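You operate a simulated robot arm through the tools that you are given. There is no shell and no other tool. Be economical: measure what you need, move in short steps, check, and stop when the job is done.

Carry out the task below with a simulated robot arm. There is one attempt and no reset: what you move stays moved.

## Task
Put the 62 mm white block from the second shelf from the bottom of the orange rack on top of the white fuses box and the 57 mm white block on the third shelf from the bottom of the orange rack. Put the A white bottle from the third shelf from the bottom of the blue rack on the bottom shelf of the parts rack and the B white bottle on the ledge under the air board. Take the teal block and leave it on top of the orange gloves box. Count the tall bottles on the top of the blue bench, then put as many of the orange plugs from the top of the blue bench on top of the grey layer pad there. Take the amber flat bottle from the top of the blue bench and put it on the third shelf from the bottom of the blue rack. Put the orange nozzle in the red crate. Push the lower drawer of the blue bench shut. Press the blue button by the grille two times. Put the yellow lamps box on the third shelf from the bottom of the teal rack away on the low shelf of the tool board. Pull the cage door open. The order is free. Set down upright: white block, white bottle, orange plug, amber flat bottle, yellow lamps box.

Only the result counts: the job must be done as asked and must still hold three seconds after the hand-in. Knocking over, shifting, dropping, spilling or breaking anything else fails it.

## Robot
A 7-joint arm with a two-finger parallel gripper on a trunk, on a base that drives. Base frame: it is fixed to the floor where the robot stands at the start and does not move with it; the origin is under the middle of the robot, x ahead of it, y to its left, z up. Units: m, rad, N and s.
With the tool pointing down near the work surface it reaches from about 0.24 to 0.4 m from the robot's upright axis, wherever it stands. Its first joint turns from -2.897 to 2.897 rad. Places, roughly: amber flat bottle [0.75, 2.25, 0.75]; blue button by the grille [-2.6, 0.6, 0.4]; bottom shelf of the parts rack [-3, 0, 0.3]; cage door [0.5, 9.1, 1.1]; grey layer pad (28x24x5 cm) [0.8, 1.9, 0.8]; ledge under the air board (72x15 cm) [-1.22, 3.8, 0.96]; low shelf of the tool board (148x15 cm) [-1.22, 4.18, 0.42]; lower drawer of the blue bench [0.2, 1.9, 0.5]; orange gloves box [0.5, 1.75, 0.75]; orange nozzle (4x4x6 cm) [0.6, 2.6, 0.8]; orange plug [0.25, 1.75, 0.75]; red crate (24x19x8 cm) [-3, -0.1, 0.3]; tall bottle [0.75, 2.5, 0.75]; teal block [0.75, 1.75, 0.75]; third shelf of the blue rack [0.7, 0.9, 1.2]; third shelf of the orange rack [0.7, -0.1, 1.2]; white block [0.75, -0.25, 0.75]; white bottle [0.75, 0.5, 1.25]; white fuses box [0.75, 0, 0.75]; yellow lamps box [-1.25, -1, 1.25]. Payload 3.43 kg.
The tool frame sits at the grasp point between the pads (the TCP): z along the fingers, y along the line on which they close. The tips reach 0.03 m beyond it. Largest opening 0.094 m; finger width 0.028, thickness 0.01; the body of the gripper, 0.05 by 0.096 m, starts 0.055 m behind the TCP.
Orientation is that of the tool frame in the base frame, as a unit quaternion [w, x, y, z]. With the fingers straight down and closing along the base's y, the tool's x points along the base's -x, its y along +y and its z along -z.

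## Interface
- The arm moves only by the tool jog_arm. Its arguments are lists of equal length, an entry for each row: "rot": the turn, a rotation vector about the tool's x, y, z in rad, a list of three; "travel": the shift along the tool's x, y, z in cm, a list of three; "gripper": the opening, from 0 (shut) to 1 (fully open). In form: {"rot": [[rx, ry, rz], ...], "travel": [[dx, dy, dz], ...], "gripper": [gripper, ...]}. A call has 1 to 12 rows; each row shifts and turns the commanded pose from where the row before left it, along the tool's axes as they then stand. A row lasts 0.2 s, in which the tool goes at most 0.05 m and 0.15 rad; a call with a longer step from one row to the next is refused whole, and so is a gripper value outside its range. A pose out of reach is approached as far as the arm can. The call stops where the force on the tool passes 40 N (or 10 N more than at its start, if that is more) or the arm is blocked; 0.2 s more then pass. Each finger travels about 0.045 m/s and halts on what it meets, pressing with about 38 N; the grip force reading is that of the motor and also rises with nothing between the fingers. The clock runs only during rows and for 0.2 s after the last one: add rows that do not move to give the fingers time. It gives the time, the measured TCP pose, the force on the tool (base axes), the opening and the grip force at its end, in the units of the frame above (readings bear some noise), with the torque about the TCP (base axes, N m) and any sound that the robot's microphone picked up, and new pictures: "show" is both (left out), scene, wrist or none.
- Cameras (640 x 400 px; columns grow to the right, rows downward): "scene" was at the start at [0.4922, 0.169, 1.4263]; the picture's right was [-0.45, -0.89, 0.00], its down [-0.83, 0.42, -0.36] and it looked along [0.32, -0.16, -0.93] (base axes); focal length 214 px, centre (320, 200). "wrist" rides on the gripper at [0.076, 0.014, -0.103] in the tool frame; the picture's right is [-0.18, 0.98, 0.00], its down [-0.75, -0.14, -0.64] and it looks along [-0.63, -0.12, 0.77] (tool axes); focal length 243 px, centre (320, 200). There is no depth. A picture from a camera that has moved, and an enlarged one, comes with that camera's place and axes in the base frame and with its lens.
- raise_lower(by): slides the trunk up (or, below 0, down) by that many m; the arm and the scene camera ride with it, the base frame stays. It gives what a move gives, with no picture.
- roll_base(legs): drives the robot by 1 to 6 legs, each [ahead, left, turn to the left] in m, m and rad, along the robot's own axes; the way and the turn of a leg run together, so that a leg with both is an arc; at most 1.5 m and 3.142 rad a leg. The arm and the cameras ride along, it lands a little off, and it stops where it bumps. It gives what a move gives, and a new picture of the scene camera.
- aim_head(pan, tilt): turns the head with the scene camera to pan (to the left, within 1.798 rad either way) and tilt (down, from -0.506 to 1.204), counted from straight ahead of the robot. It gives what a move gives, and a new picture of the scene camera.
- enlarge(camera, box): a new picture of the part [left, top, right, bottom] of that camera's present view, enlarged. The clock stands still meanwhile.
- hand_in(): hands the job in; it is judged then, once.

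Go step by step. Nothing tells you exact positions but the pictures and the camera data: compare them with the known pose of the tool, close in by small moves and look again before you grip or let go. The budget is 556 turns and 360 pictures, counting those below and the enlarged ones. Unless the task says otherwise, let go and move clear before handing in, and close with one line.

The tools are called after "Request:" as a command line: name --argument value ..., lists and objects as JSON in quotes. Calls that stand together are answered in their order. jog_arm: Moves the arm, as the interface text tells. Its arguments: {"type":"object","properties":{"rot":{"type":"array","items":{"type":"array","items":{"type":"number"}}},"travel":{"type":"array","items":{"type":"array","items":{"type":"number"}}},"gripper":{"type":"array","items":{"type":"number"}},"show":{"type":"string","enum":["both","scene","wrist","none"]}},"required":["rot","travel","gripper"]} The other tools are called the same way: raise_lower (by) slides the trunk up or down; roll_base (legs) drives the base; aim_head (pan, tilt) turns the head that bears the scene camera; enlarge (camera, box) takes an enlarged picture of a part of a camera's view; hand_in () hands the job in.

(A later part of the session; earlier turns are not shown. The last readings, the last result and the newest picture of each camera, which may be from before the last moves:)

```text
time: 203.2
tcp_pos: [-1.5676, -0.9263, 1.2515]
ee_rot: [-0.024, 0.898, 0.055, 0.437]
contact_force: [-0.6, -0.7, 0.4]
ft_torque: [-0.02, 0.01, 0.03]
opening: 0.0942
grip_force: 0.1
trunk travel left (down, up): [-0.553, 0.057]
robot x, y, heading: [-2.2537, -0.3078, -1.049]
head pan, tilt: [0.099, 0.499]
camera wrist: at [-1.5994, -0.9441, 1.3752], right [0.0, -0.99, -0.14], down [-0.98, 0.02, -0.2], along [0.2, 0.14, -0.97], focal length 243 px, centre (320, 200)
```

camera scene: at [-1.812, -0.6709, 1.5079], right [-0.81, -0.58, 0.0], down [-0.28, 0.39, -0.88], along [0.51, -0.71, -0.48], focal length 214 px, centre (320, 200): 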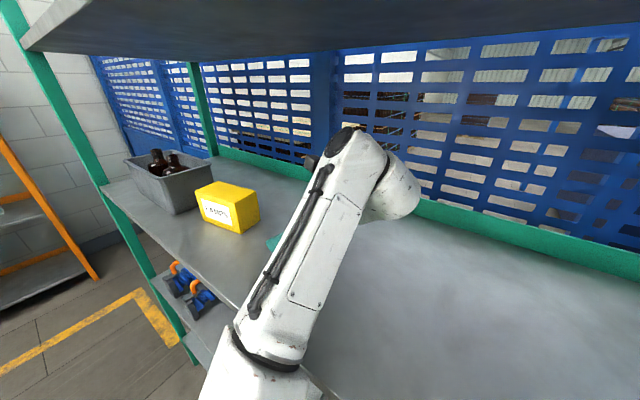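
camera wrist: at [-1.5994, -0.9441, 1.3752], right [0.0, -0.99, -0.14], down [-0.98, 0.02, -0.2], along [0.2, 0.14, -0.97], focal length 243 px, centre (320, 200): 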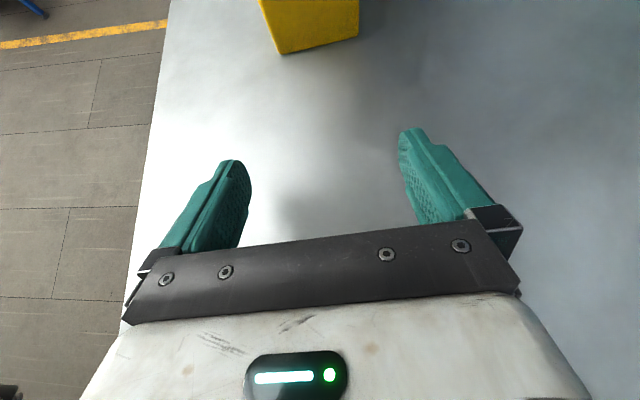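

Box end face is centred at (−1.437, −0.919), 61 mm wide. Slide the base along +x most of the way, slightly right.

Request:
roll_base --legs '[[0.053, 0.084, 0]]'

Request:
jog_arm --rot '[[0, 0, 0]]' --travel '[[0, 0, 0]]' --gripper '[1]' --show "wrist"

```text
time: 204.3
tcp_pos: [-1.4672, -0.9298, 1.2513]
ee_rot: [-0.023, 0.898, 0.054, 0.437]
contact_force: [0.1, -0.5, 0.1]
ft_torque: [0.02, 0.0, -0.03]
opening: 0.0943
grip_force: 0.0
trunk travel left (down, up): [-0.553, 0.057]
robot x, y, heading: [-2.154, -0.3114, -1.045]
head pan, tilt: [0.099, 0.499]
camera scene: at [-1.7115, -0.6746, 1.5079], right [-0.81, -0.58, 0.0], down [-0.28, 0.39, -0.88], along [0.51, -0.71, -0.48], focal length 214 px, centre (320, 200)
```

scene: 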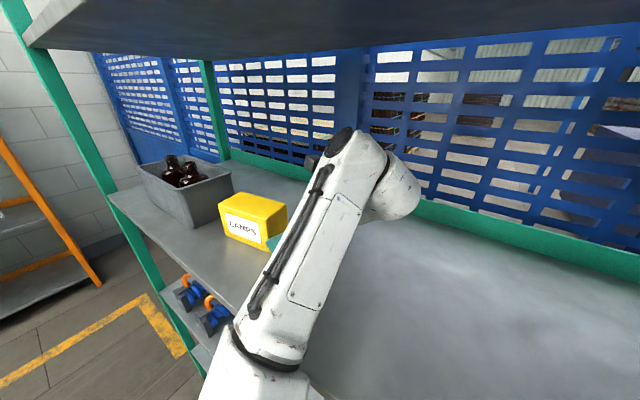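

```text
time: 204.7
tcp_pos: [-1.4658, -0.931, 1.2504]
ee_rot: [-0.023, 0.898, 0.054, 0.437]
contact_force: [-1.1, 1.2, -0.2]
ft_torque: [-0.03, -0.02, 0.02]
opening: 0.0939
grip_force: 0.1
trunk travel left (down, up): [-0.553, 0.057]
robot x, y, heading: [-2.1521, -0.3152, -1.049]
head pan, tilt: [0.099, 0.499]
camera wrist: at [-1.4986, -0.9476, 1.3752], right [0.0, -0.99, -0.14], down [-0.98, 0.02, -0.2], along [0.2, 0.14, -0.97], focal length 243 px, centre (320, 200)
```

wrist: 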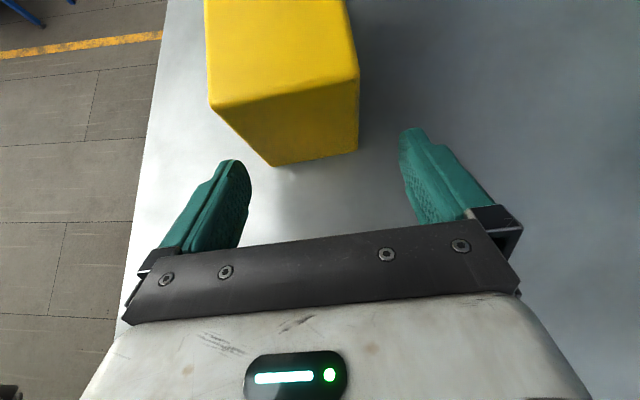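

Well aligned. Slide the last 7.5 cm.

Request:
roll_base --legs '[[0.022, 0.0725, 0]]'

Request:
jog_arm --rot '[[0, 0, 0]]' --travel '[[0, 0, 0]]' --gripper '[1]' --show "wrist"

```text
time: 205.8
tcp_pos: [-1.3917, -0.9136, 1.2514]
ee_rot: [-0.024, 0.897, 0.054, 0.437]
contact_force: [-0.2, 0.6, 0.3]
ft_torque: [0.0, -0.01, -0.04]
opening: 0.094
grip_force: 0.1
trunk travel left (down, up): [-0.553, 0.057]
robot x, y, heading: [-2.0799, -0.2953, -1.048]
head pan, tilt: [0.099, 0.499]
camera scene: at [-1.6367, -0.6575, 1.5079], right [-0.81, -0.58, 0.0], down [-0.28, 0.39, -0.88], along [0.51, -0.71, -0.48], focal length 214 px, centre (320, 200)
```

scene: 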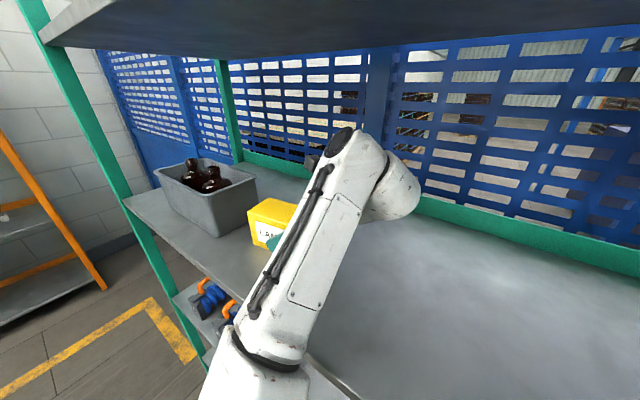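

```text
time: 206.2
tcp_pos: [-1.3914, -0.9132, 1.2519]
ee_rot: [-0.024, 0.897, 0.054, 0.437]
contact_force: [-0.3, 0.2, -0.1]
ft_torque: [0.01, -0.01, 0.0]
opening: 0.0941
grip_force: 0.1
trunk travel left (down, up): [-0.553, 0.057]
robot x, y, heading: [-2.081, -0.2982, -1.048]
head pan, tilt: [0.099, 0.499]
camera wrist: at [-1.4237, -0.9305, 1.3752], right [0.0, -0.99, -0.14], down [-0.98, 0.02, -0.2], along [0.2, 0.14, -0.97], focal length 243 px, centre (320, 200)
```

wrist: 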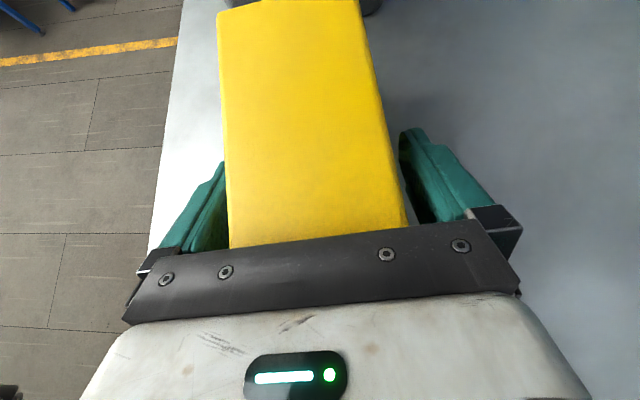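

Fingers straddle the box. Close.

Request:
jog_arm --rot '[[0, 0, 0], [0, 0, 0], [0, 0, 0], [0, 0, 0], [0, 0, 0]]' --travel '[[0, 0, 0], [0, 0, 0], [0, 0, 0], [0, 0, 0], [0, 0, 0]]' --gripper '[0, 0, 0, 0, 0]' --show "wrist"

```text
time: 207.4
tcp_pos: [-1.3913, -0.9133, 1.2514]
ee_rot: [-0.024, 0.897, 0.055, 0.437]
contact_force: [-0.1, 0.4, 0.5]
ft_torque: [0.16, -0.14, 0.11]
opening: 0.0744
grip_force: 38.4
trunk travel left (down, up): [-0.553, 0.057]
robot x, y, heading: [-2.0839, -0.2981, -1.043]
head pan, tilt: [0.099, 0.499]
camera wrist: at [-1.4236, -0.9303, 1.3753], right [0.0, -0.99, -0.14], down [-0.98, 0.02, -0.2], along [0.2, 0.14, -0.97], focal length 243 px, centre (320, 200)
```

wrist: 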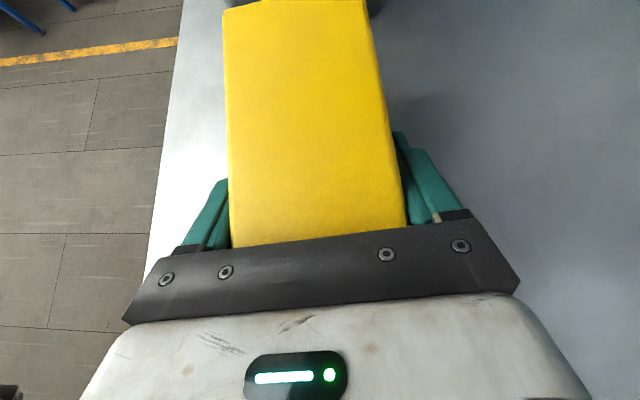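

Gripped (74 mm). Lift with the trunk and back out along +y.

Request:
raise_lower --by 0.05

Request:
roll_base --legs '[[-0.65, 0.375, 0]]'

Request:
jog_arm --rot '[[0, 0, 0]]' --travel '[[0, 0, 0]]' --gripper '[0]' --show "wrist"

```text
time: 208.3
tcp_pos: [-1.3927, -0.9129, 1.3016]
ee_rot: [-0.025, 0.898, 0.055, 0.437]
contact_force: [-0.8, -0.7, -2.5]
ft_torque: [0.03, 0.05, -0.02]
opening: 0.0739
grip_force: 37.7
trunk travel left (down, up): [-0.603, 0.007]
robot x, y, heading: [-2.0812, -0.2928, -1.045]
head pan, tilt: [0.099, 0.499]
```

```text
time: 212.3
tcp_pos: [-1.392, -0.1638, 1.3014]
ee_rot: [-0.026, 0.897, 0.058, 0.437]
contact_force: [0.4, -0.3, -2.3]
ft_torque: [-0.05, 0.03, -0.01]
opening: 0.0739
grip_force: 38.2
trunk travel left (down, up): [-0.603, 0.007]
robot x, y, heading: [-2.082, 0.4454, -1.042]
head pan, tilt: [0.099, 0.499]
camera scene: at [-1.6385, 0.0894, 1.5579], right [-0.81, -0.59, 0.0], down [-0.28, 0.39, -0.88], along [0.52, -0.71, -0.48], focal length 214 px, centre (320, 200)
```

scene: 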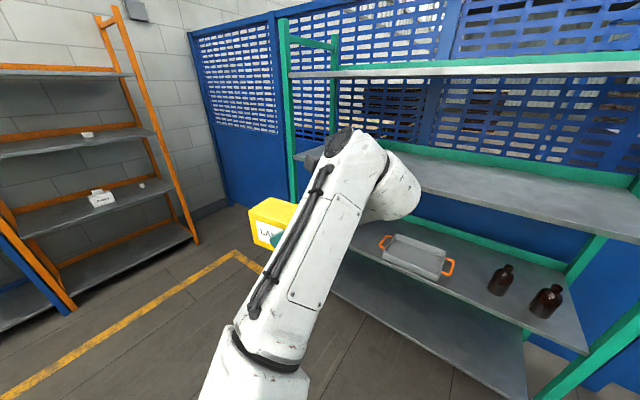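

```text
time: 212.7
tcp_pos: [-1.3913, -0.1643, 1.2998]
ee_rot: [-0.026, 0.898, 0.058, 0.436]
contact_force: [0.6, -0.3, -3.5]
ft_torque: [0.0, 0.05, -0.03]
opening: 0.0741
grip_force: 37.9
trunk travel left (down, up): [-0.603, 0.007]
robot x, y, heading: [-2.0843, 0.4467, -1.039]
head pan, tilt: [0.099, 0.499]
camera wrist: at [-1.4234, -0.1819, 1.4248], right [0.01, -0.99, -0.14], down [-0.98, 0.02, -0.2], along [0.2, 0.14, -0.97], focal length 243 px, centre (320, 200)
```

wrist: 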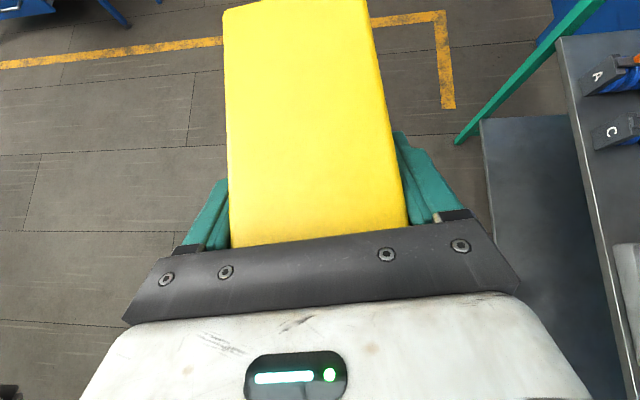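

Box held level. Now move to open floor and turn toward the boards (+y).

Request:
roll_base --legs '[[0.35, 0.606, 0], [0, 0, 2.61]]'

Request:
aim_head --pan 0 --tilt 0.2

```text
time: 222.8
tcp_pos: [-1.6866, 1.3256, 1.3004]
ee_rot: [-0.429, 0.171, 0.883, 0.085]
contact_force: [0.0, -0.2, -2.1]
ft_torque: [-0.04, -0.05, -0.02]
opening: 0.0739
grip_force: 38.2
trunk travel left (down, up): [-0.603, 0.007]
robot x, y, heading: [-1.3778, 0.4559, 1.597]
head pan, tilt: [0.099, 0.499]
camera scene: at [-1.5951, 0.9822, 1.5579], right [0.99, 0.12, 0.0], down [0.06, -0.48, -0.88], along [-0.11, 0.87, -0.48], focal length 214 px, centre (320, 200)
```

scene: 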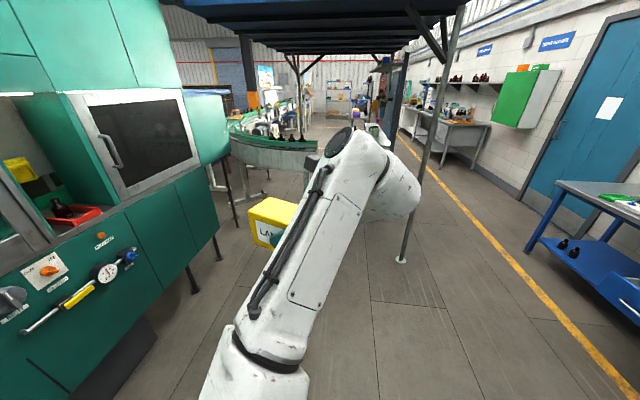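

```text
time: 223.6
tcp_pos: [-1.6866, 1.3264, 1.3013]
ee_rot: [-0.429, 0.17, 0.883, 0.085]
contact_force: [0.5, 0.5, -2.5]
ft_torque: [-0.03, -0.05, -0.04]
opening: 0.0738
grip_force: 38.4
trunk travel left (down, up): [-0.603, 0.007]
robot x, y, heading: [-1.3772, 0.4538, 1.592]
head pan, tilt: [0.0, 0.201]
camera scene: at [-1.5862, 0.985, 1.5855], right [1.0, 0.02, 0.0], down [0.0, -0.2, -0.98], along [-0.02, 0.98, -0.2], focal length 214 px, centre (320, 200)
```

scene: 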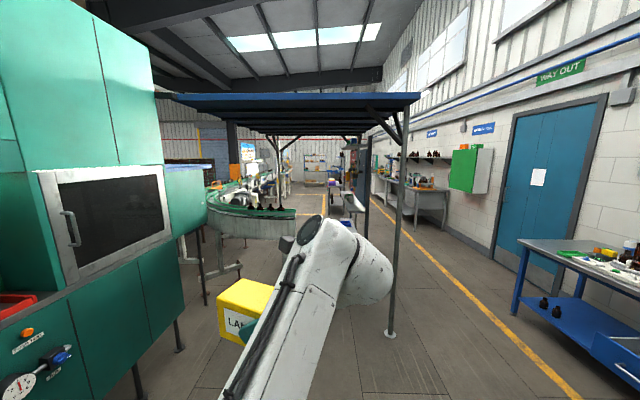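

Request:
enlarge --camera "scene" --box '[290, 120, 450, 240]'

```text
3.33 times, centred on (370, 180) of scene
camera zoom: at [-1.5862, 0.985, 1.5855], right [1.0, 0.02, 0.0], down [0.0, -0.2, -0.98], along [-0.02, 0.98, -0.2], focal length 715 px, centre (153, 267)
```

zoom: 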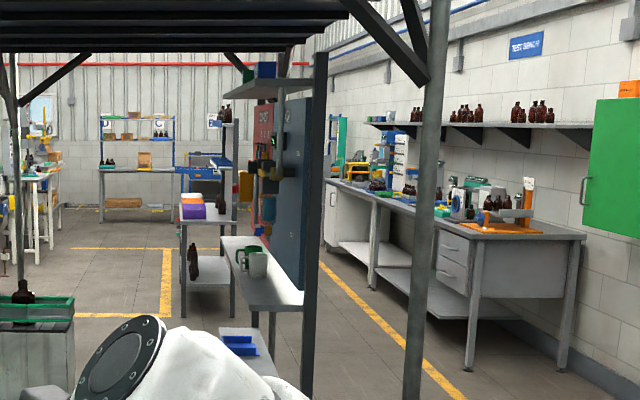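

The boards face west (−x): a mug ledge and a low shelf with a blue tray. I'll go up the west side.

Request:
roll_base --legs '[[0.2, 0.35, -0.02], [1.1, 0, 0]]'

Request:
aim_head --pan -0.35 --tilt 0.45

```text
time: 231.3
tcp_pos: [-2.0176, 2.6161, 1.3009]
ee_rot: [-0.428, 0.182, 0.881, 0.091]
contact_force: [0.1, 0.4, -2.1]
ft_torque: [0.0, -0.04, 0.01]
opening: 0.0739
grip_force: 38.1
trunk travel left (down, up): [-0.603, 0.007]
robot x, y, heading: [-1.7344, 1.7387, 1.566]
head pan, tilt: [0.0, 0.201]
camera scene: at [-1.9262, 2.274, 1.5856], right [1.0, 0.0, 0.0], down [0.0, -0.2, -0.98], along [0.0, 0.98, -0.2], focal length 214 px, centre (320, 200)
```

scene: 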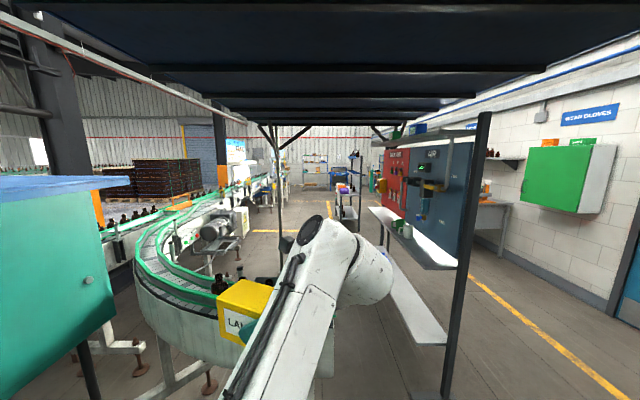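

```text
time: 232.1
tcp_pos: [-2.0179, 2.6164, 1.3008]
ee_rot: [-0.428, 0.182, 0.881, 0.091]
contact_force: [0.3, -0.5, -2.2]
ft_torque: [-0.1, -0.06, 0.0]
opening: 0.0742
grip_force: 38.0
trunk travel left (down, up): [-0.603, 0.007]
robot x, y, heading: [-1.7355, 1.7355, 1.566]
head pan, tilt: [-0.351, 0.45]
camera scene: at [-1.8948, 2.267, 1.5624], right [0.94, -0.35, 0.0], down [-0.15, -0.41, -0.9], along [0.31, 0.84, -0.43], focal length 214 px, centre (320, 200)
```

scene: 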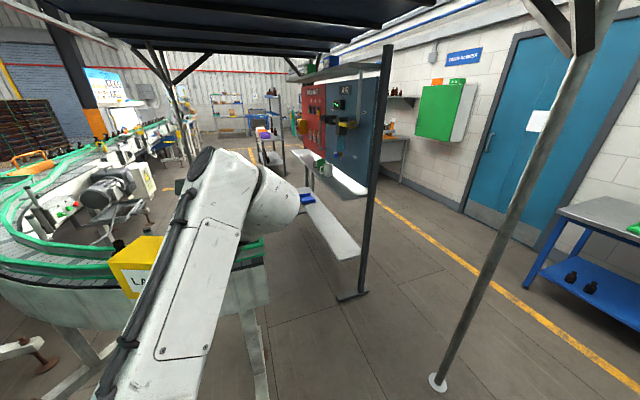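

The low shelf's near end is at y≈3.42, x −1.32…−1.15. I'll approach it from the south, facing +y, with the tool straight ahead; back off a little, lower, and re-yaw the tool.

Request:
roll_base --legs '[[-0.25, 0, 0]]'

Request:
raise_lower --by -0.3

Request:
jog_arm --rot '[[-0.103, 0, 0.081], [-0.103, 0, 0.081], [-0.103, 0, 0.081], [-0.103, 0, 0.081], [-0.103, 0, 0.081], [-0.103, 0, 0.081], [-0.103, 0, 0.081], [-0.103, 0, 0.081], [0, 0, 0]]' --travel '[[0, 0, 0], [0, 0, 0], [0, 0, 0], [0, 0, 0], [0, 0, 0], [0, 0, 0], [0, 0, 0], [0, 0, 0], [0, 0, 0]]' --gripper '[0, 0, 0, 0, 0, 0, 0, 0, 0]' --show "scene"

```text
time: 233.9
tcp_pos: [-2.0164, 2.3668, 1.3018]
ee_rot: [-0.428, 0.182, 0.88, 0.091]
contact_force: [0.1, 0.0, -1.6]
ft_torque: [-0.03, -0.04, 0.02]
opening: 0.0742
grip_force: 37.9
trunk travel left (down, up): [-0.603, 0.007]
robot x, y, heading: [-1.7351, 1.4853, 1.565]
head pan, tilt: [-0.351, 0.45]
camera scene: at [-1.8946, 2.0171, 1.5624], right [0.94, -0.35, 0.0], down [-0.15, -0.41, -0.9], along [0.32, 0.84, -0.44], focal length 214 px, centre (320, 200)
```

scene: 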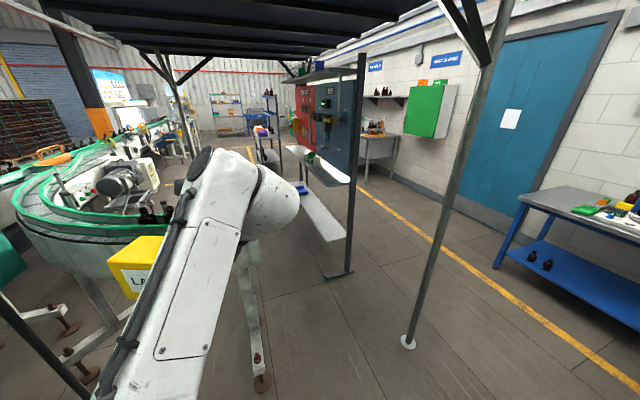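

```text
time: 236.9
tcp_pos: [-2.0175, 2.3681, 1.0012]
ee_rot: [-0.428, 0.183, 0.88, 0.092]
contact_force: [-0.2, 0.4, -4.1]
ft_torque: [0.01, -0.06, -0.03]
opening: 0.0742
grip_force: 37.4
trunk travel left (down, up): [-0.303, 0.307]
robot x, y, heading: [-1.7395, 1.4878, 1.566]
head pan, tilt: [-0.351, 0.45]
```

```text
time: 238.9
tcp_pos: [-2.0169, 2.3675, 1.0]
ee_rot: [-0.326, 0.6, 0.669, 0.293]
contact_force: [-0.9, 0.1, -2.4]
ft_torque: [-0.03, -0.01, 0.01]
opening: 0.0741
grip_force: 38.4
trunk travel left (down, up): [-0.303, 0.307]
robot x, y, heading: [-1.7359, 1.4876, 1.563]
head pan, tilt: [-0.351, 0.45]
camera scene: at [-1.8946, 2.017, 1.2624], right [0.94, -0.35, 0.0], down [-0.15, -0.41, -0.9], along [0.32, 0.84, -0.44], focal length 214 px, centre (320, 200)
```

scene: 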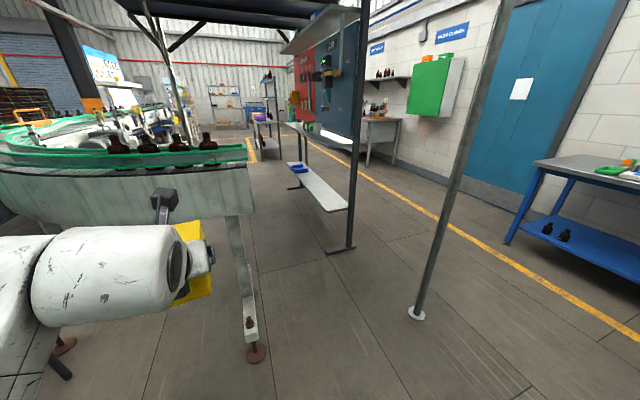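

Conveyor ends at y≈2.8 with x<−1.9. Shift the TCP to the robot's right so the base can stand near x≈−1.43.

Request:
jog_arm --rot '[[0, 0, 0], [0, 0, 0], [0, 0, 0], [0, 0, 0], [0, 0, 0], [0, 0, 0], [0, 0, 0], [0, 0, 0], [0, 0, 0]]' --travel '[[0, 4.85, 0], [0, 4.85, 0], [0, 4.85, 0], [0, 4.85, 0], [0, 4.85, 0], [0, 4.85, 0], [0, 4.85, 0], [0, 4.85, 0], [0, 0, 0]]' --gripper '[0, 0, 0, 0, 0, 0, 0, 0, 0]' --show "none"

Request:
raise_lower --by -0.3

Request:
aim_head --pan -0.3 --tilt 0.4

```text
time: 240.9
tcp_pos: [-1.6304, 2.4122, 1.0006]
ee_rot: [-0.327, 0.598, 0.671, 0.292]
contact_force: [0.7, 0.2, -2.2]
ft_torque: [-0.07, -0.02, -0.01]
opening: 0.0739
grip_force: 37.8
trunk travel left (down, up): [-0.303, 0.307]
robot x, y, heading: [-1.7336, 1.4895, 1.565]
head pan, tilt: [-0.351, 0.45]
```

```text
time: 243.9
tcp_pos: [-1.6307, 2.4123, 0.7013]
ee_rot: [-0.326, 0.6, 0.669, 0.293]
contact_force: [1.1, 0.9, -2.2]
ft_torque: [-0.02, -0.03, 0.0]
opening: 0.0739
grip_force: 37.7
trunk travel left (down, up): [-0.003, 0.607]
robot x, y, heading: [-1.7341, 1.4899, 1.559]
head pan, tilt: [-0.351, 0.45]
```

```text
time: 244.6
tcp_pos: [-1.6303, 2.4113, 0.6998]
ee_rot: [-0.326, 0.599, 0.67, 0.293]
contact_force: [0.0, 0.0, -2.6]
ft_torque: [-0.06, -0.02, 0.0]
opening: 0.0738
grip_force: 37.8
trunk travel left (down, up): [-0.003, 0.607]
robot x, y, heading: [-1.7368, 1.488, 1.561]
head pan, tilt: [-0.3, 0.4]
camera scene: at [-1.8986, 2.0192, 0.967], right [0.95, -0.3, 0.0], down [-0.12, -0.37, -0.92], along [0.28, 0.88, -0.39], focal length 214 px, centre (320, 200)
```

scene: 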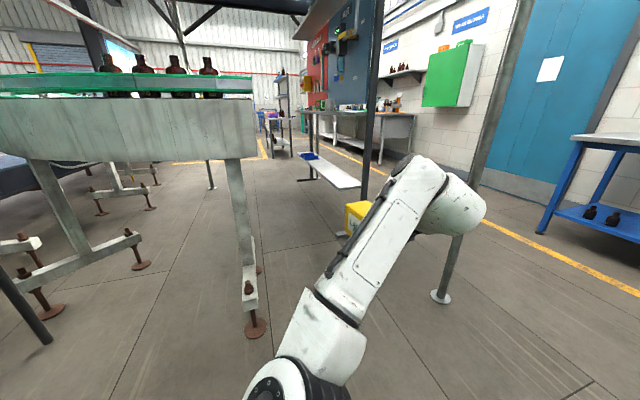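

Lower the arm to just above shelf level and drive up partway.

Request:
jog_arm --rot '[[0, 0, 0], [0, 0, 0], [0, 0, 0], [0, 0, 0], [0, 0, 0]]' --travel '[[-3.54, 0, 2.79], [-3.54, 0, 2.79], [-3.54, 0, 2.79], [-3.1, 0, 2.44], [0, 0, 0]]' --gripper '[0, 0, 0, 0, 0]' --show "none"

Request:
roll_base --legs '[[0, 0, -0.115], [0.534, -0.24, 0]]'

Request:
aim_head --pan -0.3 --tilt 0.45

```text
time: 245.8
tcp_pos: [-1.63, 2.4136, 0.5242]
ee_rot: [-0.327, 0.599, 0.669, 0.293]
contact_force: [0.1, 0.2, -2.2]
ft_torque: [-0.08, 0.0, -0.03]
opening: 0.0741
grip_force: 37.8
trunk travel left (down, up): [-0.003, 0.607]
robot x, y, heading: [-1.7339, 1.4879, 1.564]
head pan, tilt: [-0.3, 0.4]
```

```text
time: 249.7
tcp_pos: [-1.2361, 2.9067, 0.5239]
ee_rot: [-0.31, 0.634, 0.638, 0.309]
contact_force: [-0.2, 0.2, -2.1]
ft_torque: [-0.06, -0.04, 0.0]
opening: 0.0739
grip_force: 38.3
trunk travel left (down, up): [-0.003, 0.607]
robot x, y, heading: [-1.4343, 2.0009, 1.461]
head pan, tilt: [-0.3, 0.4]
camera scene: at [-1.5445, 2.5425, 0.967], right [0.92, -0.4, 0.0], down [-0.16, -0.36, -0.92], along [0.37, 0.84, -0.39], focal length 214 px, centre (320, 200)
```

scene: 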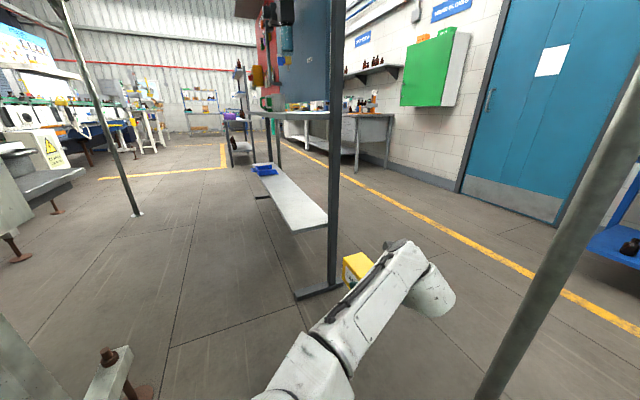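

```text
time: 250.3
tcp_pos: [-1.2369, 2.906, 0.525]
ee_rot: [-0.311, 0.633, 0.638, 0.309]
contact_force: [0.3, -0.7, -2.3]
ft_torque: [-0.04, 0.02, 0.01]
opening: 0.0743
grip_force: 37.9
trunk travel left (down, up): [-0.003, 0.607]
robot x, y, heading: [-1.4367, 2.0011, 1.463]
head pan, tilt: [-0.3, 0.45]
camera scene: at [-1.5448, 2.5418, 0.9624], right [0.92, -0.4, 0.0], down [-0.17, -0.4, -0.9], along [0.36, 0.83, -0.44], focal length 214 px, centre (320, 200)
```

scene: 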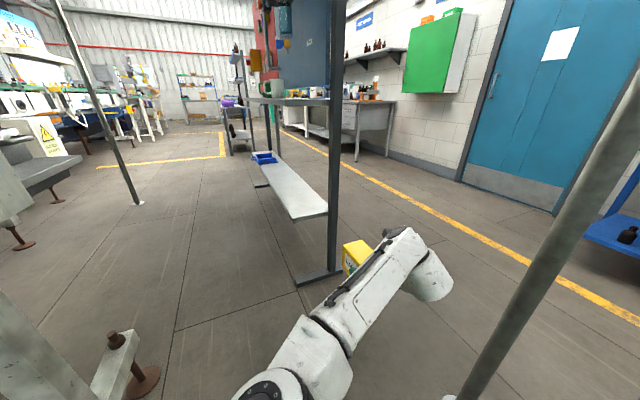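

Shelf near-end corners measured at x −1.31 and −1.13. Aligned at x≈−1.237. Advance in two steps.

Request:
roll_base --legs '[[0.447, 0.05, 0]]'

Request:
jog_arm --rot '[[0, 0, 0]]' --travel '[[0, 0, 0]]' --gripper '[0]' --show "wrist"

```text
time: 253.0
tcp_pos: [-1.2326, 3.3533, 0.5257]
ee_rot: [-0.309, 0.635, 0.636, 0.31]
contact_force: [0.5, -0.7, -1.8]
ft_torque: [-0.06, -0.01, 0.0]
opening: 0.074
grip_force: 38.3
trunk travel left (down, up): [-0.003, 0.607]
robot x, y, heading: [-1.4361, 2.4478, 1.456]
head pan, tilt: [-0.3, 0.45]
camera scene: at [-1.5419, 2.9906, 0.9624], right [0.91, -0.4, 0.0], down [-0.18, -0.4, -0.9], along [0.36, 0.82, -0.44], focal length 214 px, centre (320, 200)
```

scene: 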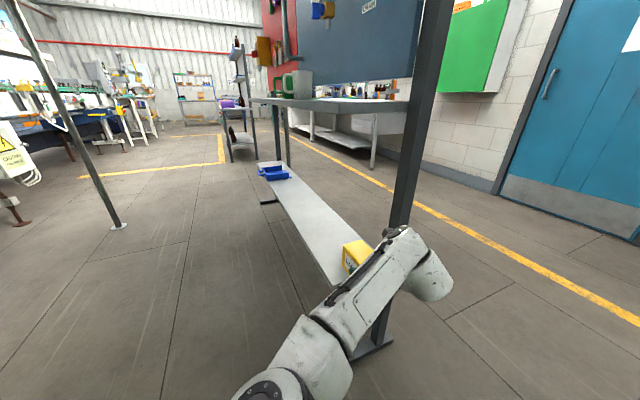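

```text
time: 253.4
tcp_pos: [-1.2311, 3.3544, 0.5241]
ee_rot: [-0.31, 0.634, 0.637, 0.309]
contact_force: [-0.4, 0.8, -2.3]
ft_torque: [-0.1, 0.01, 0.01]
opening: 0.0739
grip_force: 37.9
trunk travel left (down, up): [-0.003, 0.607]
robot x, y, heading: [-1.4369, 2.4431, 1.456]
head pan, tilt: [-0.3, 0.45]
camera wrist: at [-1.2181, 3.3201, 0.6481], right [0.98, -0.11, -0.14], down [-0.14, -0.97, -0.2], along [-0.12, 0.22, -0.97], focal length 243 px, centre (320, 200)
```

wrist: 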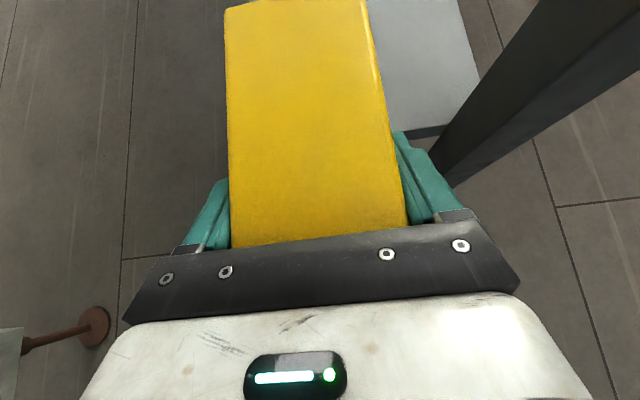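

Shelf's right edge is x≈−1.117, so aim TCP x≈−1.21. Advance the rest.

Request:
roll_base --legs '[[0.25, 0.011, 0]]'

Request:
jog_arm --rot '[[0, 0, 0]]' --travel '[[0, 0, 0]]' --gripper '[0]' --show "wrist"

```text
time: 255.2
tcp_pos: [-1.2161, 3.6046, 0.5247]
ee_rot: [-0.31, 0.634, 0.637, 0.31]
contact_force: [0.4, 0.3, -2.6]
ft_torque: [-0.05, 0.03, -0.01]
opening: 0.0738
grip_force: 38.0
trunk travel left (down, up): [-0.003, 0.607]
robot x, y, heading: [-1.4195, 2.6934, 1.458]
head pan, tilt: [-0.3, 0.45]
camera scene: at [-1.5249, 3.2406, 0.9624], right [0.92, -0.4, 0.0], down [-0.18, -0.4, -0.9], along [0.36, 0.82, -0.44], focal length 214 px, centre (320, 200)
```

scene: 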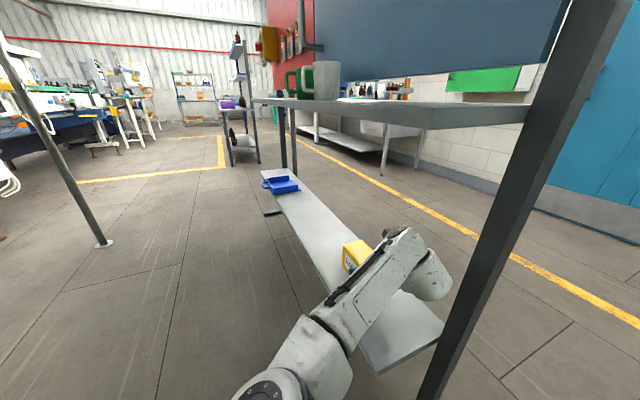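

```text
time: 255.6
tcp_pos: [-1.2164, 3.6049, 0.5248]
ee_rot: [-0.309, 0.635, 0.637, 0.31]
contact_force: [0.5, 0.1, -1.9]
ft_torque: [-0.1, 0.0, -0.02]
opening: 0.0738
grip_force: 38.5
trunk travel left (down, up): [-0.003, 0.607]
robot x, y, heading: [-1.4164, 2.6996, 1.456]
head pan, tilt: [-0.3, 0.45]
camera wrist: at [-1.2018, 3.5707, 0.6481], right [0.98, -0.11, -0.14], down [-0.14, -0.97, -0.2], along [-0.12, 0.21, -0.97], focal length 243 px, centre (320, 200)
```

wrist: 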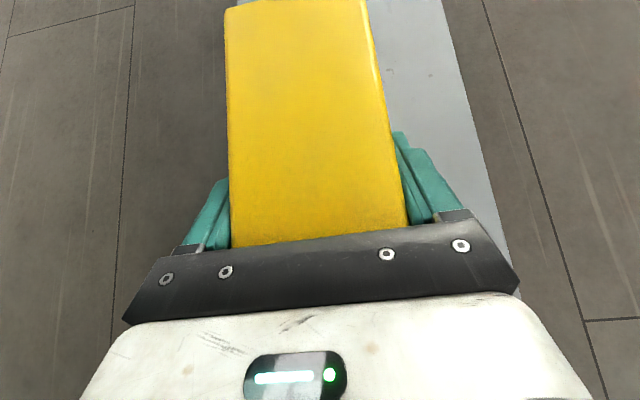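

Box is over the shelf (−1.253…−1.18 in x). Lower to contact.

Request:
jog_arm --rot '[[0, 0, 0], [0, 0, 0], [0, 0, 0]]' --travel '[[-1.57, 0, 1.24], [-1.57, 0, 1.24], [0, 0, 0]]' --gripper '[0, 0, 0]' --show "none"

Request:
jog_arm --rot '[[0, 0, 0], [0, 0, 0], [0, 0, 0]]' --travel '[[-0.32, 0, 0.25], [-0.32, 0, 0.25], [0, 0, 0]]' --gripper '[0, 0, 0]' --show "wrist"

```text
time: 256.4
tcp_pos: [-1.2162, 3.6053, 0.4863]
ee_rot: [-0.31, 0.634, 0.637, 0.309]
contact_force: [1.1, 0.7, -2.3]
ft_torque: [-0.08, -0.04, 0.01]
opening: 0.074
grip_force: 38.4
trunk travel left (down, up): [-0.003, 0.607]
robot x, y, heading: [-1.4164, 2.6976, 1.455]
head pan, tilt: [-0.3, 0.45]
```

```text
time: 257.2
tcp_pos: [-1.2163, 3.6067, 0.4769]
ee_rot: [-0.31, 0.634, 0.637, 0.31]
contact_force: [0.6, 0.2, -2.7]
ft_torque: [-0.07, 0.0, 0.01]
opening: 0.0739
grip_force: 37.7
trunk travel left (down, up): [-0.003, 0.607]
robot x, y, heading: [-1.4159, 2.6935, 1.453]
head pan, tilt: [-0.3, 0.45]
camera wrist: at [-1.2013, 3.5719, 0.6009], right [0.98, -0.11, -0.14], down [-0.14, -0.97, -0.2], along [-0.12, 0.22, -0.97], focal length 243 px, centre (320, 200)
```

wrist: 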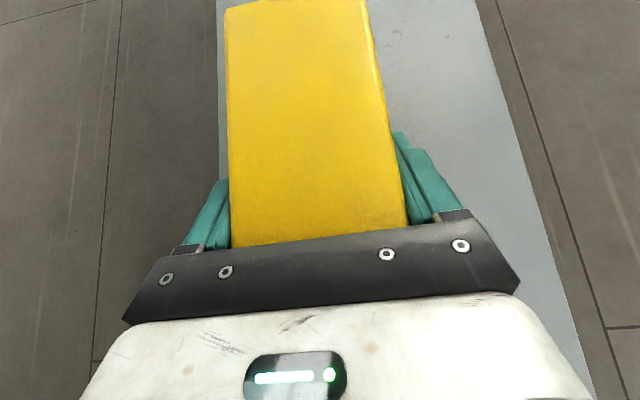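

Request:
jog_arm --rot '[[0, 0, 0], [0, 0, 0], [0, 0, 0]]' --travel '[[-0.32, 0, 0.25], [-0.2, 0, 0.16], [0, 0, 0]]' --gripper '[0, 0, 0]' --show "none"

Request:
jog_arm --rot '[[0, 0, 0], [0, 0, 0]]' --travel '[[-0.16, 0, 0.12], [0, 0, 0]]' --gripper '[0, 0]' --show "none"

Request:
jog_arm --rot '[[0, 0, 0], [0, 0, 0]]' --travel '[[-0.16, 0, 0.12], [0, 0, 0]]' --gripper '[0, 0]' --show "none"

Request:
jog_arm --rot '[[0, 0, 0], [0, 0, 0]]' --travel '[[-0.16, 0, 0.12], [0, 0, 0]]' --gripper '[0, 0]' --show "none"

```text
time: 258.0
tcp_pos: [-1.2158, 3.6063, 0.4723]
ee_rot: [-0.312, 0.633, 0.636, 0.311]
contact_force: [-0.8, -2.5, 9.2]
ft_torque: [0.83, 0.4, 0.12]
opening: 0.0742
grip_force: 38.1
trunk travel left (down, up): [-0.003, 0.607]
robot x, y, heading: [-1.4191, 2.6946, 1.454]
head pan, tilt: [-0.3, 0.45]
```

```text
time: 258.6
tcp_pos: [-1.2157, 3.6061, 0.4715]
ee_rot: [-0.311, 0.633, 0.637, 0.312]
contact_force: [1.8, 0.1, 29.4]
ft_torque: [-0.67, 0.38, 0.04]
opening: 0.0739
grip_force: 37.9
trunk travel left (down, up): [-0.003, 0.607]
robot x, y, heading: [-1.4168, 2.6977, 1.455]
head pan, tilt: [-0.3, 0.45]
```

```text
time: 259.2
tcp_pos: [-1.2156, 3.605, 0.4687]
ee_rot: [-0.311, 0.633, 0.637, 0.311]
contact_force: [-0.7, -3.4, 34.5]
ft_torque: [-0.46, 0.13, -0.15]
opening: 0.0742
grip_force: 38.0
trunk travel left (down, up): [-0.003, 0.607]
robot x, y, heading: [-1.4171, 2.6943, 1.455]
head pan, tilt: [-0.3, 0.45]
```

```text
time: 259.8
tcp_pos: [-1.216, 3.6063, 0.4663]
ee_rot: [-0.311, 0.633, 0.637, 0.312]
contact_force: [2.6, 2.4, 33.8]
ft_torque: [-0.39, 0.18, -0.09]
opening: 0.0744
grip_force: 37.5
trunk travel left (down, up): [-0.003, 0.607]
robot x, y, heading: [-1.4173, 2.6984, 1.461]
head pan, tilt: [-0.3, 0.45]
```

In contact. Relieve, open, and withdraw horizontally (−y).

Request:
jog_arm --rot '[[0, 0, 0], [0, 0, 0], [0, 0, 0], [0, 0, 0]]' --travel '[[0.16, 0, -0.12], [0, 0, 0], [0, 0, 0], [0, 0, 0]]' --gripper '[0, 0.9, 1, 1]' --show "none"

Request:
roll_base --legs '[[-0.3, -0.034, 0]]'

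Request:
jog_arm --rot '[[0, 0, 0]]' --travel '[[0, 0, 0]]' --gripper '[1]' --show "wrist"

```text
time: 260.8
tcp_pos: [-1.2167, 3.6064, 0.4648]
ee_rot: [-0.31, 0.634, 0.637, 0.309]
contact_force: [0.1, 0.0, -0.6]
ft_torque: [-0.01, -0.05, 0.02]
opening: 0.0941
grip_force: 0.2
trunk travel left (down, up): [-0.003, 0.607]
robot x, y, heading: [-1.4225, 2.6956, 1.457]
head pan, tilt: [-0.3, 0.45]
```

```text
time: 262.9
tcp_pos: [-1.2215, 3.3039, 0.466]
ee_rot: [-0.311, 0.633, 0.638, 0.309]
contact_force: [0.0, 0.4, 0.2]
ft_torque: [-0.02, -0.03, -0.01]
opening: 0.094
grip_force: 0.1
trunk travel left (down, up): [-0.003, 0.607]
robot x, y, heading: [-1.421, 2.3928, 1.459]
head pan, tilt: [-0.3, 0.45]
camera scene: at [-1.5279, 2.9369, 0.9624], right [0.92, -0.4, 0.0], down [-0.17, -0.4, -0.9], along [0.36, 0.83, -0.44], focal length 214 px, centre (320, 200)
```

scene: 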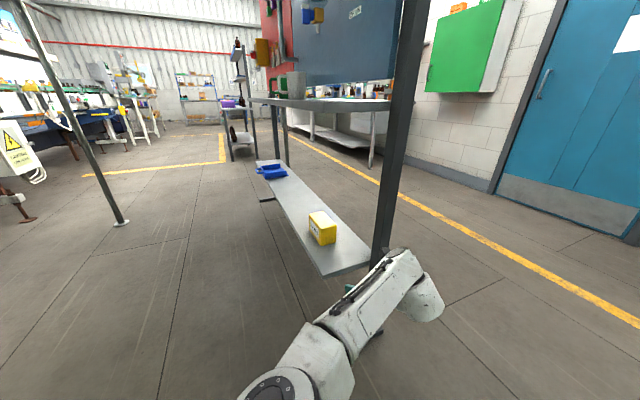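

```text
time: 263.3
tcp_pos: [-1.221, 3.3023, 0.4657]
ee_rot: [-0.311, 0.633, 0.638, 0.309]
contact_force: [0.8, -0.1, -0.3]
ft_torque: [0.0, 0.01, 0.01]
opening: 0.094
grip_force: 0.1
trunk travel left (down, up): [-0.003, 0.607]
robot x, y, heading: [-1.4204, 2.3908, 1.464]
head pan, tilt: [-0.3, 0.45]
camera wrist: at [-1.2068, 3.2691, 0.5896], right [0.98, -0.1, -0.14], down [-0.13, -0.97, -0.2], along [-0.12, 0.21, -0.97], focal length 243 px, centre (320, 200)
```

wrist: 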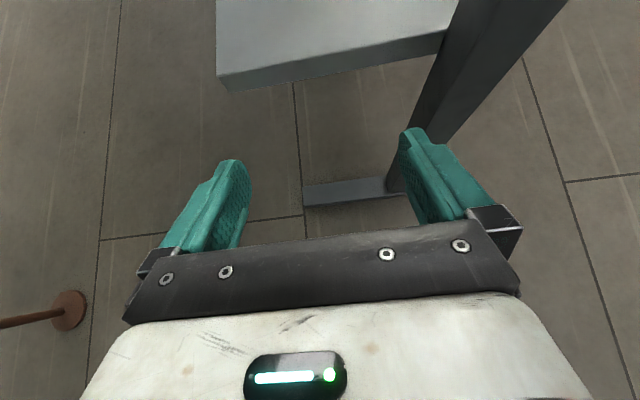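

The lamps box is in place on the low shelf. Now fetch bottle B: back away south, turn to face +x, raise, and steepen the tool for a grip on B's cap.

Request:
roll_base --legs '[[-1.35, 0, 0], [0, 0, -1.46]]'

Request:
raise_lower --by 0.4

Request:
raise_lower --by 0.2

Request:
jog_arm --rot '[[0, -0.14, 0], [0, -0.14, 0], [0, 0, 0], [0, 0, 0], [0, 0, 0], [0, 0, 0], [0, 0, 0], [0, 0, 0]]' --travel '[[0, 0, 0], [0, 0, 0], [2.85, 0, -3.9], [2.85, 0, -3.9], [2.85, 0, -3.9], [2.85, 0, -3.9], [2.85, 0, -3.9], [0, 0, 0]]' --gripper '[1, 1, 1, 1, 1, 1, 1, 1]' --show "none"

Request:
aim_head --pan 0.1 --tilt 0.45

```text
time: 273.8
tcp_pos: [-0.6453, 0.8943, 0.4664]
ee_rot: [-0.016, 0.898, 0.034, 0.438]
contact_force: [0.4, -0.2, 0.2]
ft_torque: [0.02, 0.0, 0.01]
opening: 0.0943
grip_force: 0.0
trunk travel left (down, up): [-0.003, 0.607]
robot x, y, heading: [-1.5687, 1.0306, -0.043]
head pan, tilt: [-0.3, 0.45]
camera scene: at [-1.0297, 1.1757, 0.9624], right [-0.34, -0.94, 0.0], down [-0.41, 0.15, -0.9], along [0.85, -0.3, -0.44], focal length 214 px, centre (320, 200)
```

scene: 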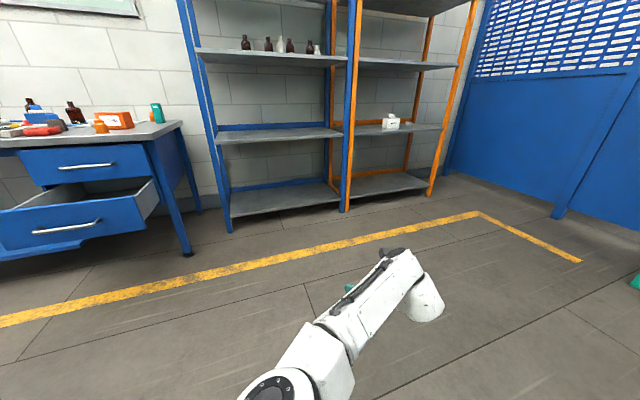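

```text
time: 277.6
tcp_pos: [-0.645, 0.895, 0.865]
ee_rot: [-0.016, 0.898, 0.034, 0.438]
contact_force: [-0.2, -0.2, 0.0]
ft_torque: [0.01, 0.0, 0.02]
opening: 0.0939
grip_force: 0.0
trunk travel left (down, up): [-0.403, 0.207]
robot x, y, heading: [-1.5673, 1.0292, -0.04]
head pan, tilt: [-0.3, 0.45]
```

```text
time: 279.8
tcp_pos: [-0.6444, 0.8934, 1.0655]
ee_rot: [-0.015, 0.898, 0.033, 0.438]
contact_force: [0.3, -0.4, -0.1]
ft_torque: [0.0, 0.01, 0.01]
opening: 0.0937
grip_force: 0.1
trunk travel left (down, up): [-0.603, 0.007]
robot x, y, heading: [-1.5614, 1.0291, -0.05]
head pan, tilt: [-0.3, 0.45]
```

```text
time: 281.6
tcp_pos: [-0.6459, 0.8947, 1.3038]
ee_rot: [-0.011, 0.951, 0.035, 0.308]
contact_force: [-0.1, 0.1, 0.2]
ft_torque: [-0.04, 0.0, 0.03]
opening: 0.094
grip_force: 0.1
trunk travel left (down, up): [-0.603, 0.007]
robot x, y, heading: [-1.5637, 1.0306, -0.044]
head pan, tilt: [-0.3, 0.45]
```

```text
time: 282.5
tcp_pos: [-0.6456, 0.8942, 1.304]
ee_rot: [-0.011, 0.95, 0.036, 0.309]
contact_force: [0.0, 0.2, -1.5]
ft_torque: [-0.03, 0.02, 0.02]
opening: 0.0939
grip_force: 0.1
trunk travel left (down, up): [-0.603, 0.007]
robot x, y, heading: [-1.5626, 1.0344, -0.045]
head pan, tilt: [0.099, 0.45]
camera scene: at [-1.0243, 1.2118, 1.5624], right [0.05, -1.0, 0.0], down [-0.43, -0.02, -0.9], along [0.9, 0.05, -0.44], focal length 214 px, centre (320, 200)
```

scene: 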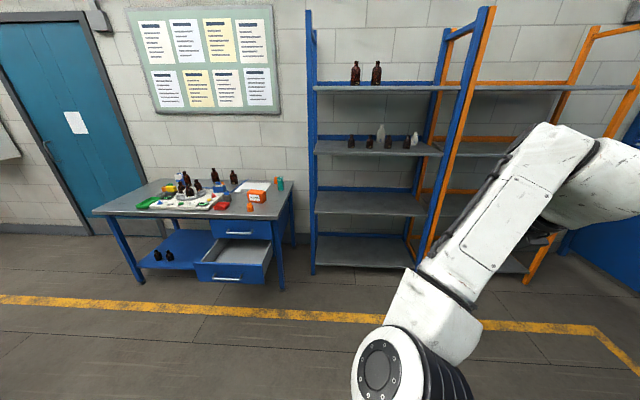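

Shift the TCP left in the robot frame so that the forearm points more straight ahead.

Request:
jog_arm --rot '[[0, 0, 0], [0, 0, 0], [0, 0, 0], [0, 0, 0], [0, 0, 0], [0, 0, 0], [0, 0, 0]]' --travel '[[0, -4.5, 0], [0, -4.5, 0], [0, -4.5, 0], [0, -4.5, 0], [0, -4.5, 0], [0, -4.5, 0], [0, 0, 0]]' --gripper '[0.75, 0.75, 0.75, 0.75, 0.75, 0.75, 0.75]' --show "none"

Request:
roll_base --legs '[[1.0, -0.5, 0.045], [0, -0.13, 0]]'

```text
time: 284.1
tcp_pos: [-0.6657, 1.1635, 1.3057]
ee_rot: [-0.012, 0.95, 0.036, 0.309]
contact_force: [0.4, 0.8, -0.2]
ft_torque: [0.03, 0.0, 0.04]
opening: 0.0705
grip_force: 0.0
trunk travel left (down, up): [-0.603, 0.007]
robot x, y, heading: [-1.5686, 1.036, -0.049]
head pan, tilt: [0.099, 0.45]
```

```text
time: 290.8
tcp_pos: [0.339, 0.5667, 1.3045]
ee_rot: [-0.019, 0.949, 0.061, 0.308]
contact_force: [-0.2, 0.3, -0.5]
ft_torque: [0.0, 0.0, 0.0]
opening: 0.0706
grip_force: 0.0
trunk travel left (down, up): [-0.603, 0.007]
robot x, y, heading: [-0.5533, 0.3882, 0.01]
head pan, tilt: [0.099, 0.45]
camera scene: at [-0.0215, 0.5958, 1.5624], right [0.11, -0.99, 0.0], down [-0.43, -0.05, -0.9], along [0.89, 0.1, -0.44], focal length 214 px, centre (320, 200)
```

scene: 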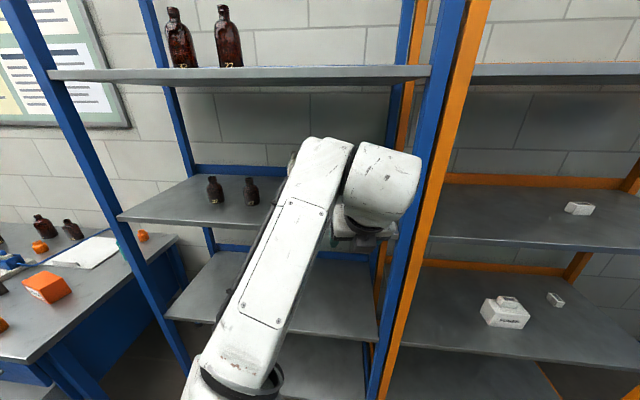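

Shelf 4's underside is ≈1.58 and the wrist top ≈1.53, so there's room. Advance and use the wrist camera.

Request:
roll_base --legs '[[0.26, -0.02, -0.01]]'

Request:
jog_arm --rot '[[0, 0, 0]]' --travel '[[0, 0, 0]]' --gripper '[0.75]' --show "wrist"

```text
time: 292.6
tcp_pos: [0.5986, 0.5387, 1.3047]
ee_rot: [-0.018, 0.95, 0.057, 0.308]
contact_force: [0.8, -0.3, 0.2]
ft_torque: [0.0, 0.04, -0.03]
opening: 0.0706
grip_force: 0.1
trunk travel left (down, up): [-0.603, 0.007]
robot x, y, heading: [-0.2956, 0.3708, -0.001]
head pan, tilt: [0.099, 0.45]
camera scene: at [0.2384, 0.572, 1.5624], right [0.1, -0.99, 0.0], down [-0.43, -0.04, -0.9], along [0.9, 0.09, -0.44], focal length 214 px, centre (320, 200)
```

scene: 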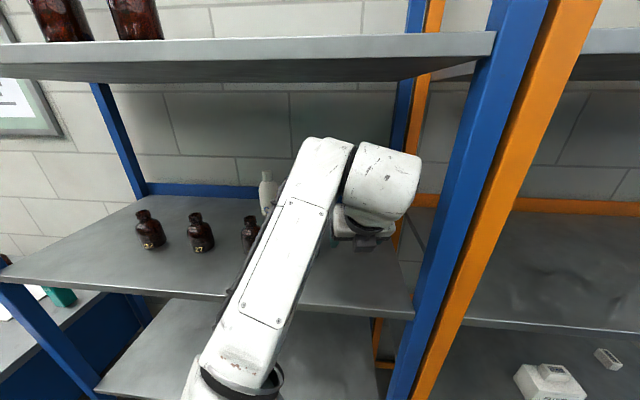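

```text
time: 293.0
tcp_pos: [0.5981, 0.5391, 1.3049]
ee_rot: [-0.018, 0.949, 0.057, 0.309]
contact_force: [-0.7, 1.2, -0.7]
ft_torque: [-0.02, -0.03, -0.05]
opening: 0.0706
grip_force: 0.2
trunk travel left (down, up): [-0.603, 0.007]
robot x, y, heading: [-0.2949, 0.3719, 0.002]
head pan, tilt: [0.099, 0.45]
camera wrist: at [0.601, 0.5252, 1.4334], right [-0.03, -0.99, -0.11], down [-1.0, 0.02, 0.08], along [-0.07, 0.11, -0.99], focal length 243 px, centre (320, 200)
```

wrist: 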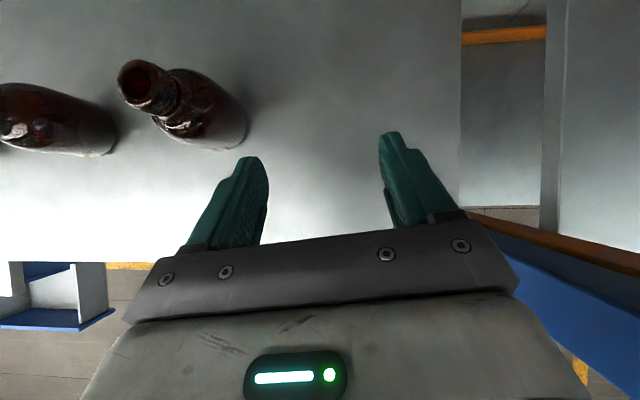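

B is just out of view ahead; the forearm clears bottle 20 (top ≈1.30). Advance 12 cm.

Request:
roll_base --legs '[[0.12, 0.0, 0]]'

Request:
jog_arm --rot '[[0, 0, 0]]' --travel '[[0, 0, 0]]' --gripper '[0.75]' --show "wrist"

```text
time: 294.2
tcp_pos: [0.7172, 0.5389, 1.3046]
ee_rot: [-0.017, 0.949, 0.055, 0.309]
contact_force: [-1.0, -0.4, -0.2]
ft_torque: [-0.03, 0.0, 0.0]
opening: 0.0706
grip_force: 0.1
trunk travel left (down, up): [-0.603, 0.007]
robot x, y, heading: [-0.1762, 0.3661, 0.001]
head pan, tilt: [0.099, 0.45]
camera scene: at [0.3575, 0.5718, 1.5624], right [0.1, -0.99, 0.0], down [-0.43, -0.04, -0.9], along [0.9, 0.09, -0.44], focal length 214 px, centre (320, 200)
```

scene: 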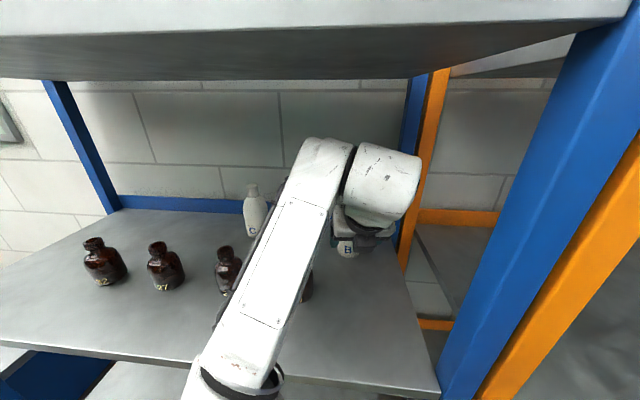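

```text
time: 294.6
tcp_pos: [0.7174, 0.5391, 1.3048]
ee_rot: [-0.017, 0.949, 0.057, 0.309]
contact_force: [-0.4, -0.4, -0.9]
ft_torque: [0.0, -0.01, -0.01]
opening: 0.0704
grip_force: 0.1
trunk travel left (down, up): [-0.603, 0.007]
robot x, y, heading: [-0.1794, 0.371, 0.001]
head pan, tilt: [0.099, 0.45]
camera wrist: at [0.7201, 0.5249, 1.4333], right [-0.03, -0.99, -0.11], down [-1.0, 0.02, 0.08], along [-0.07, 0.11, -0.99], focal length 243 px, centre (320, 200)
```

wrist: 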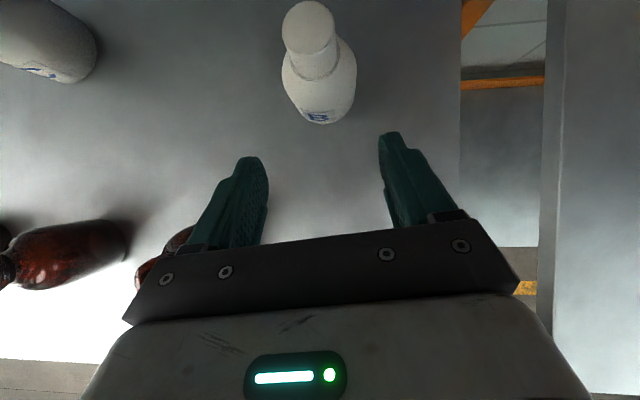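

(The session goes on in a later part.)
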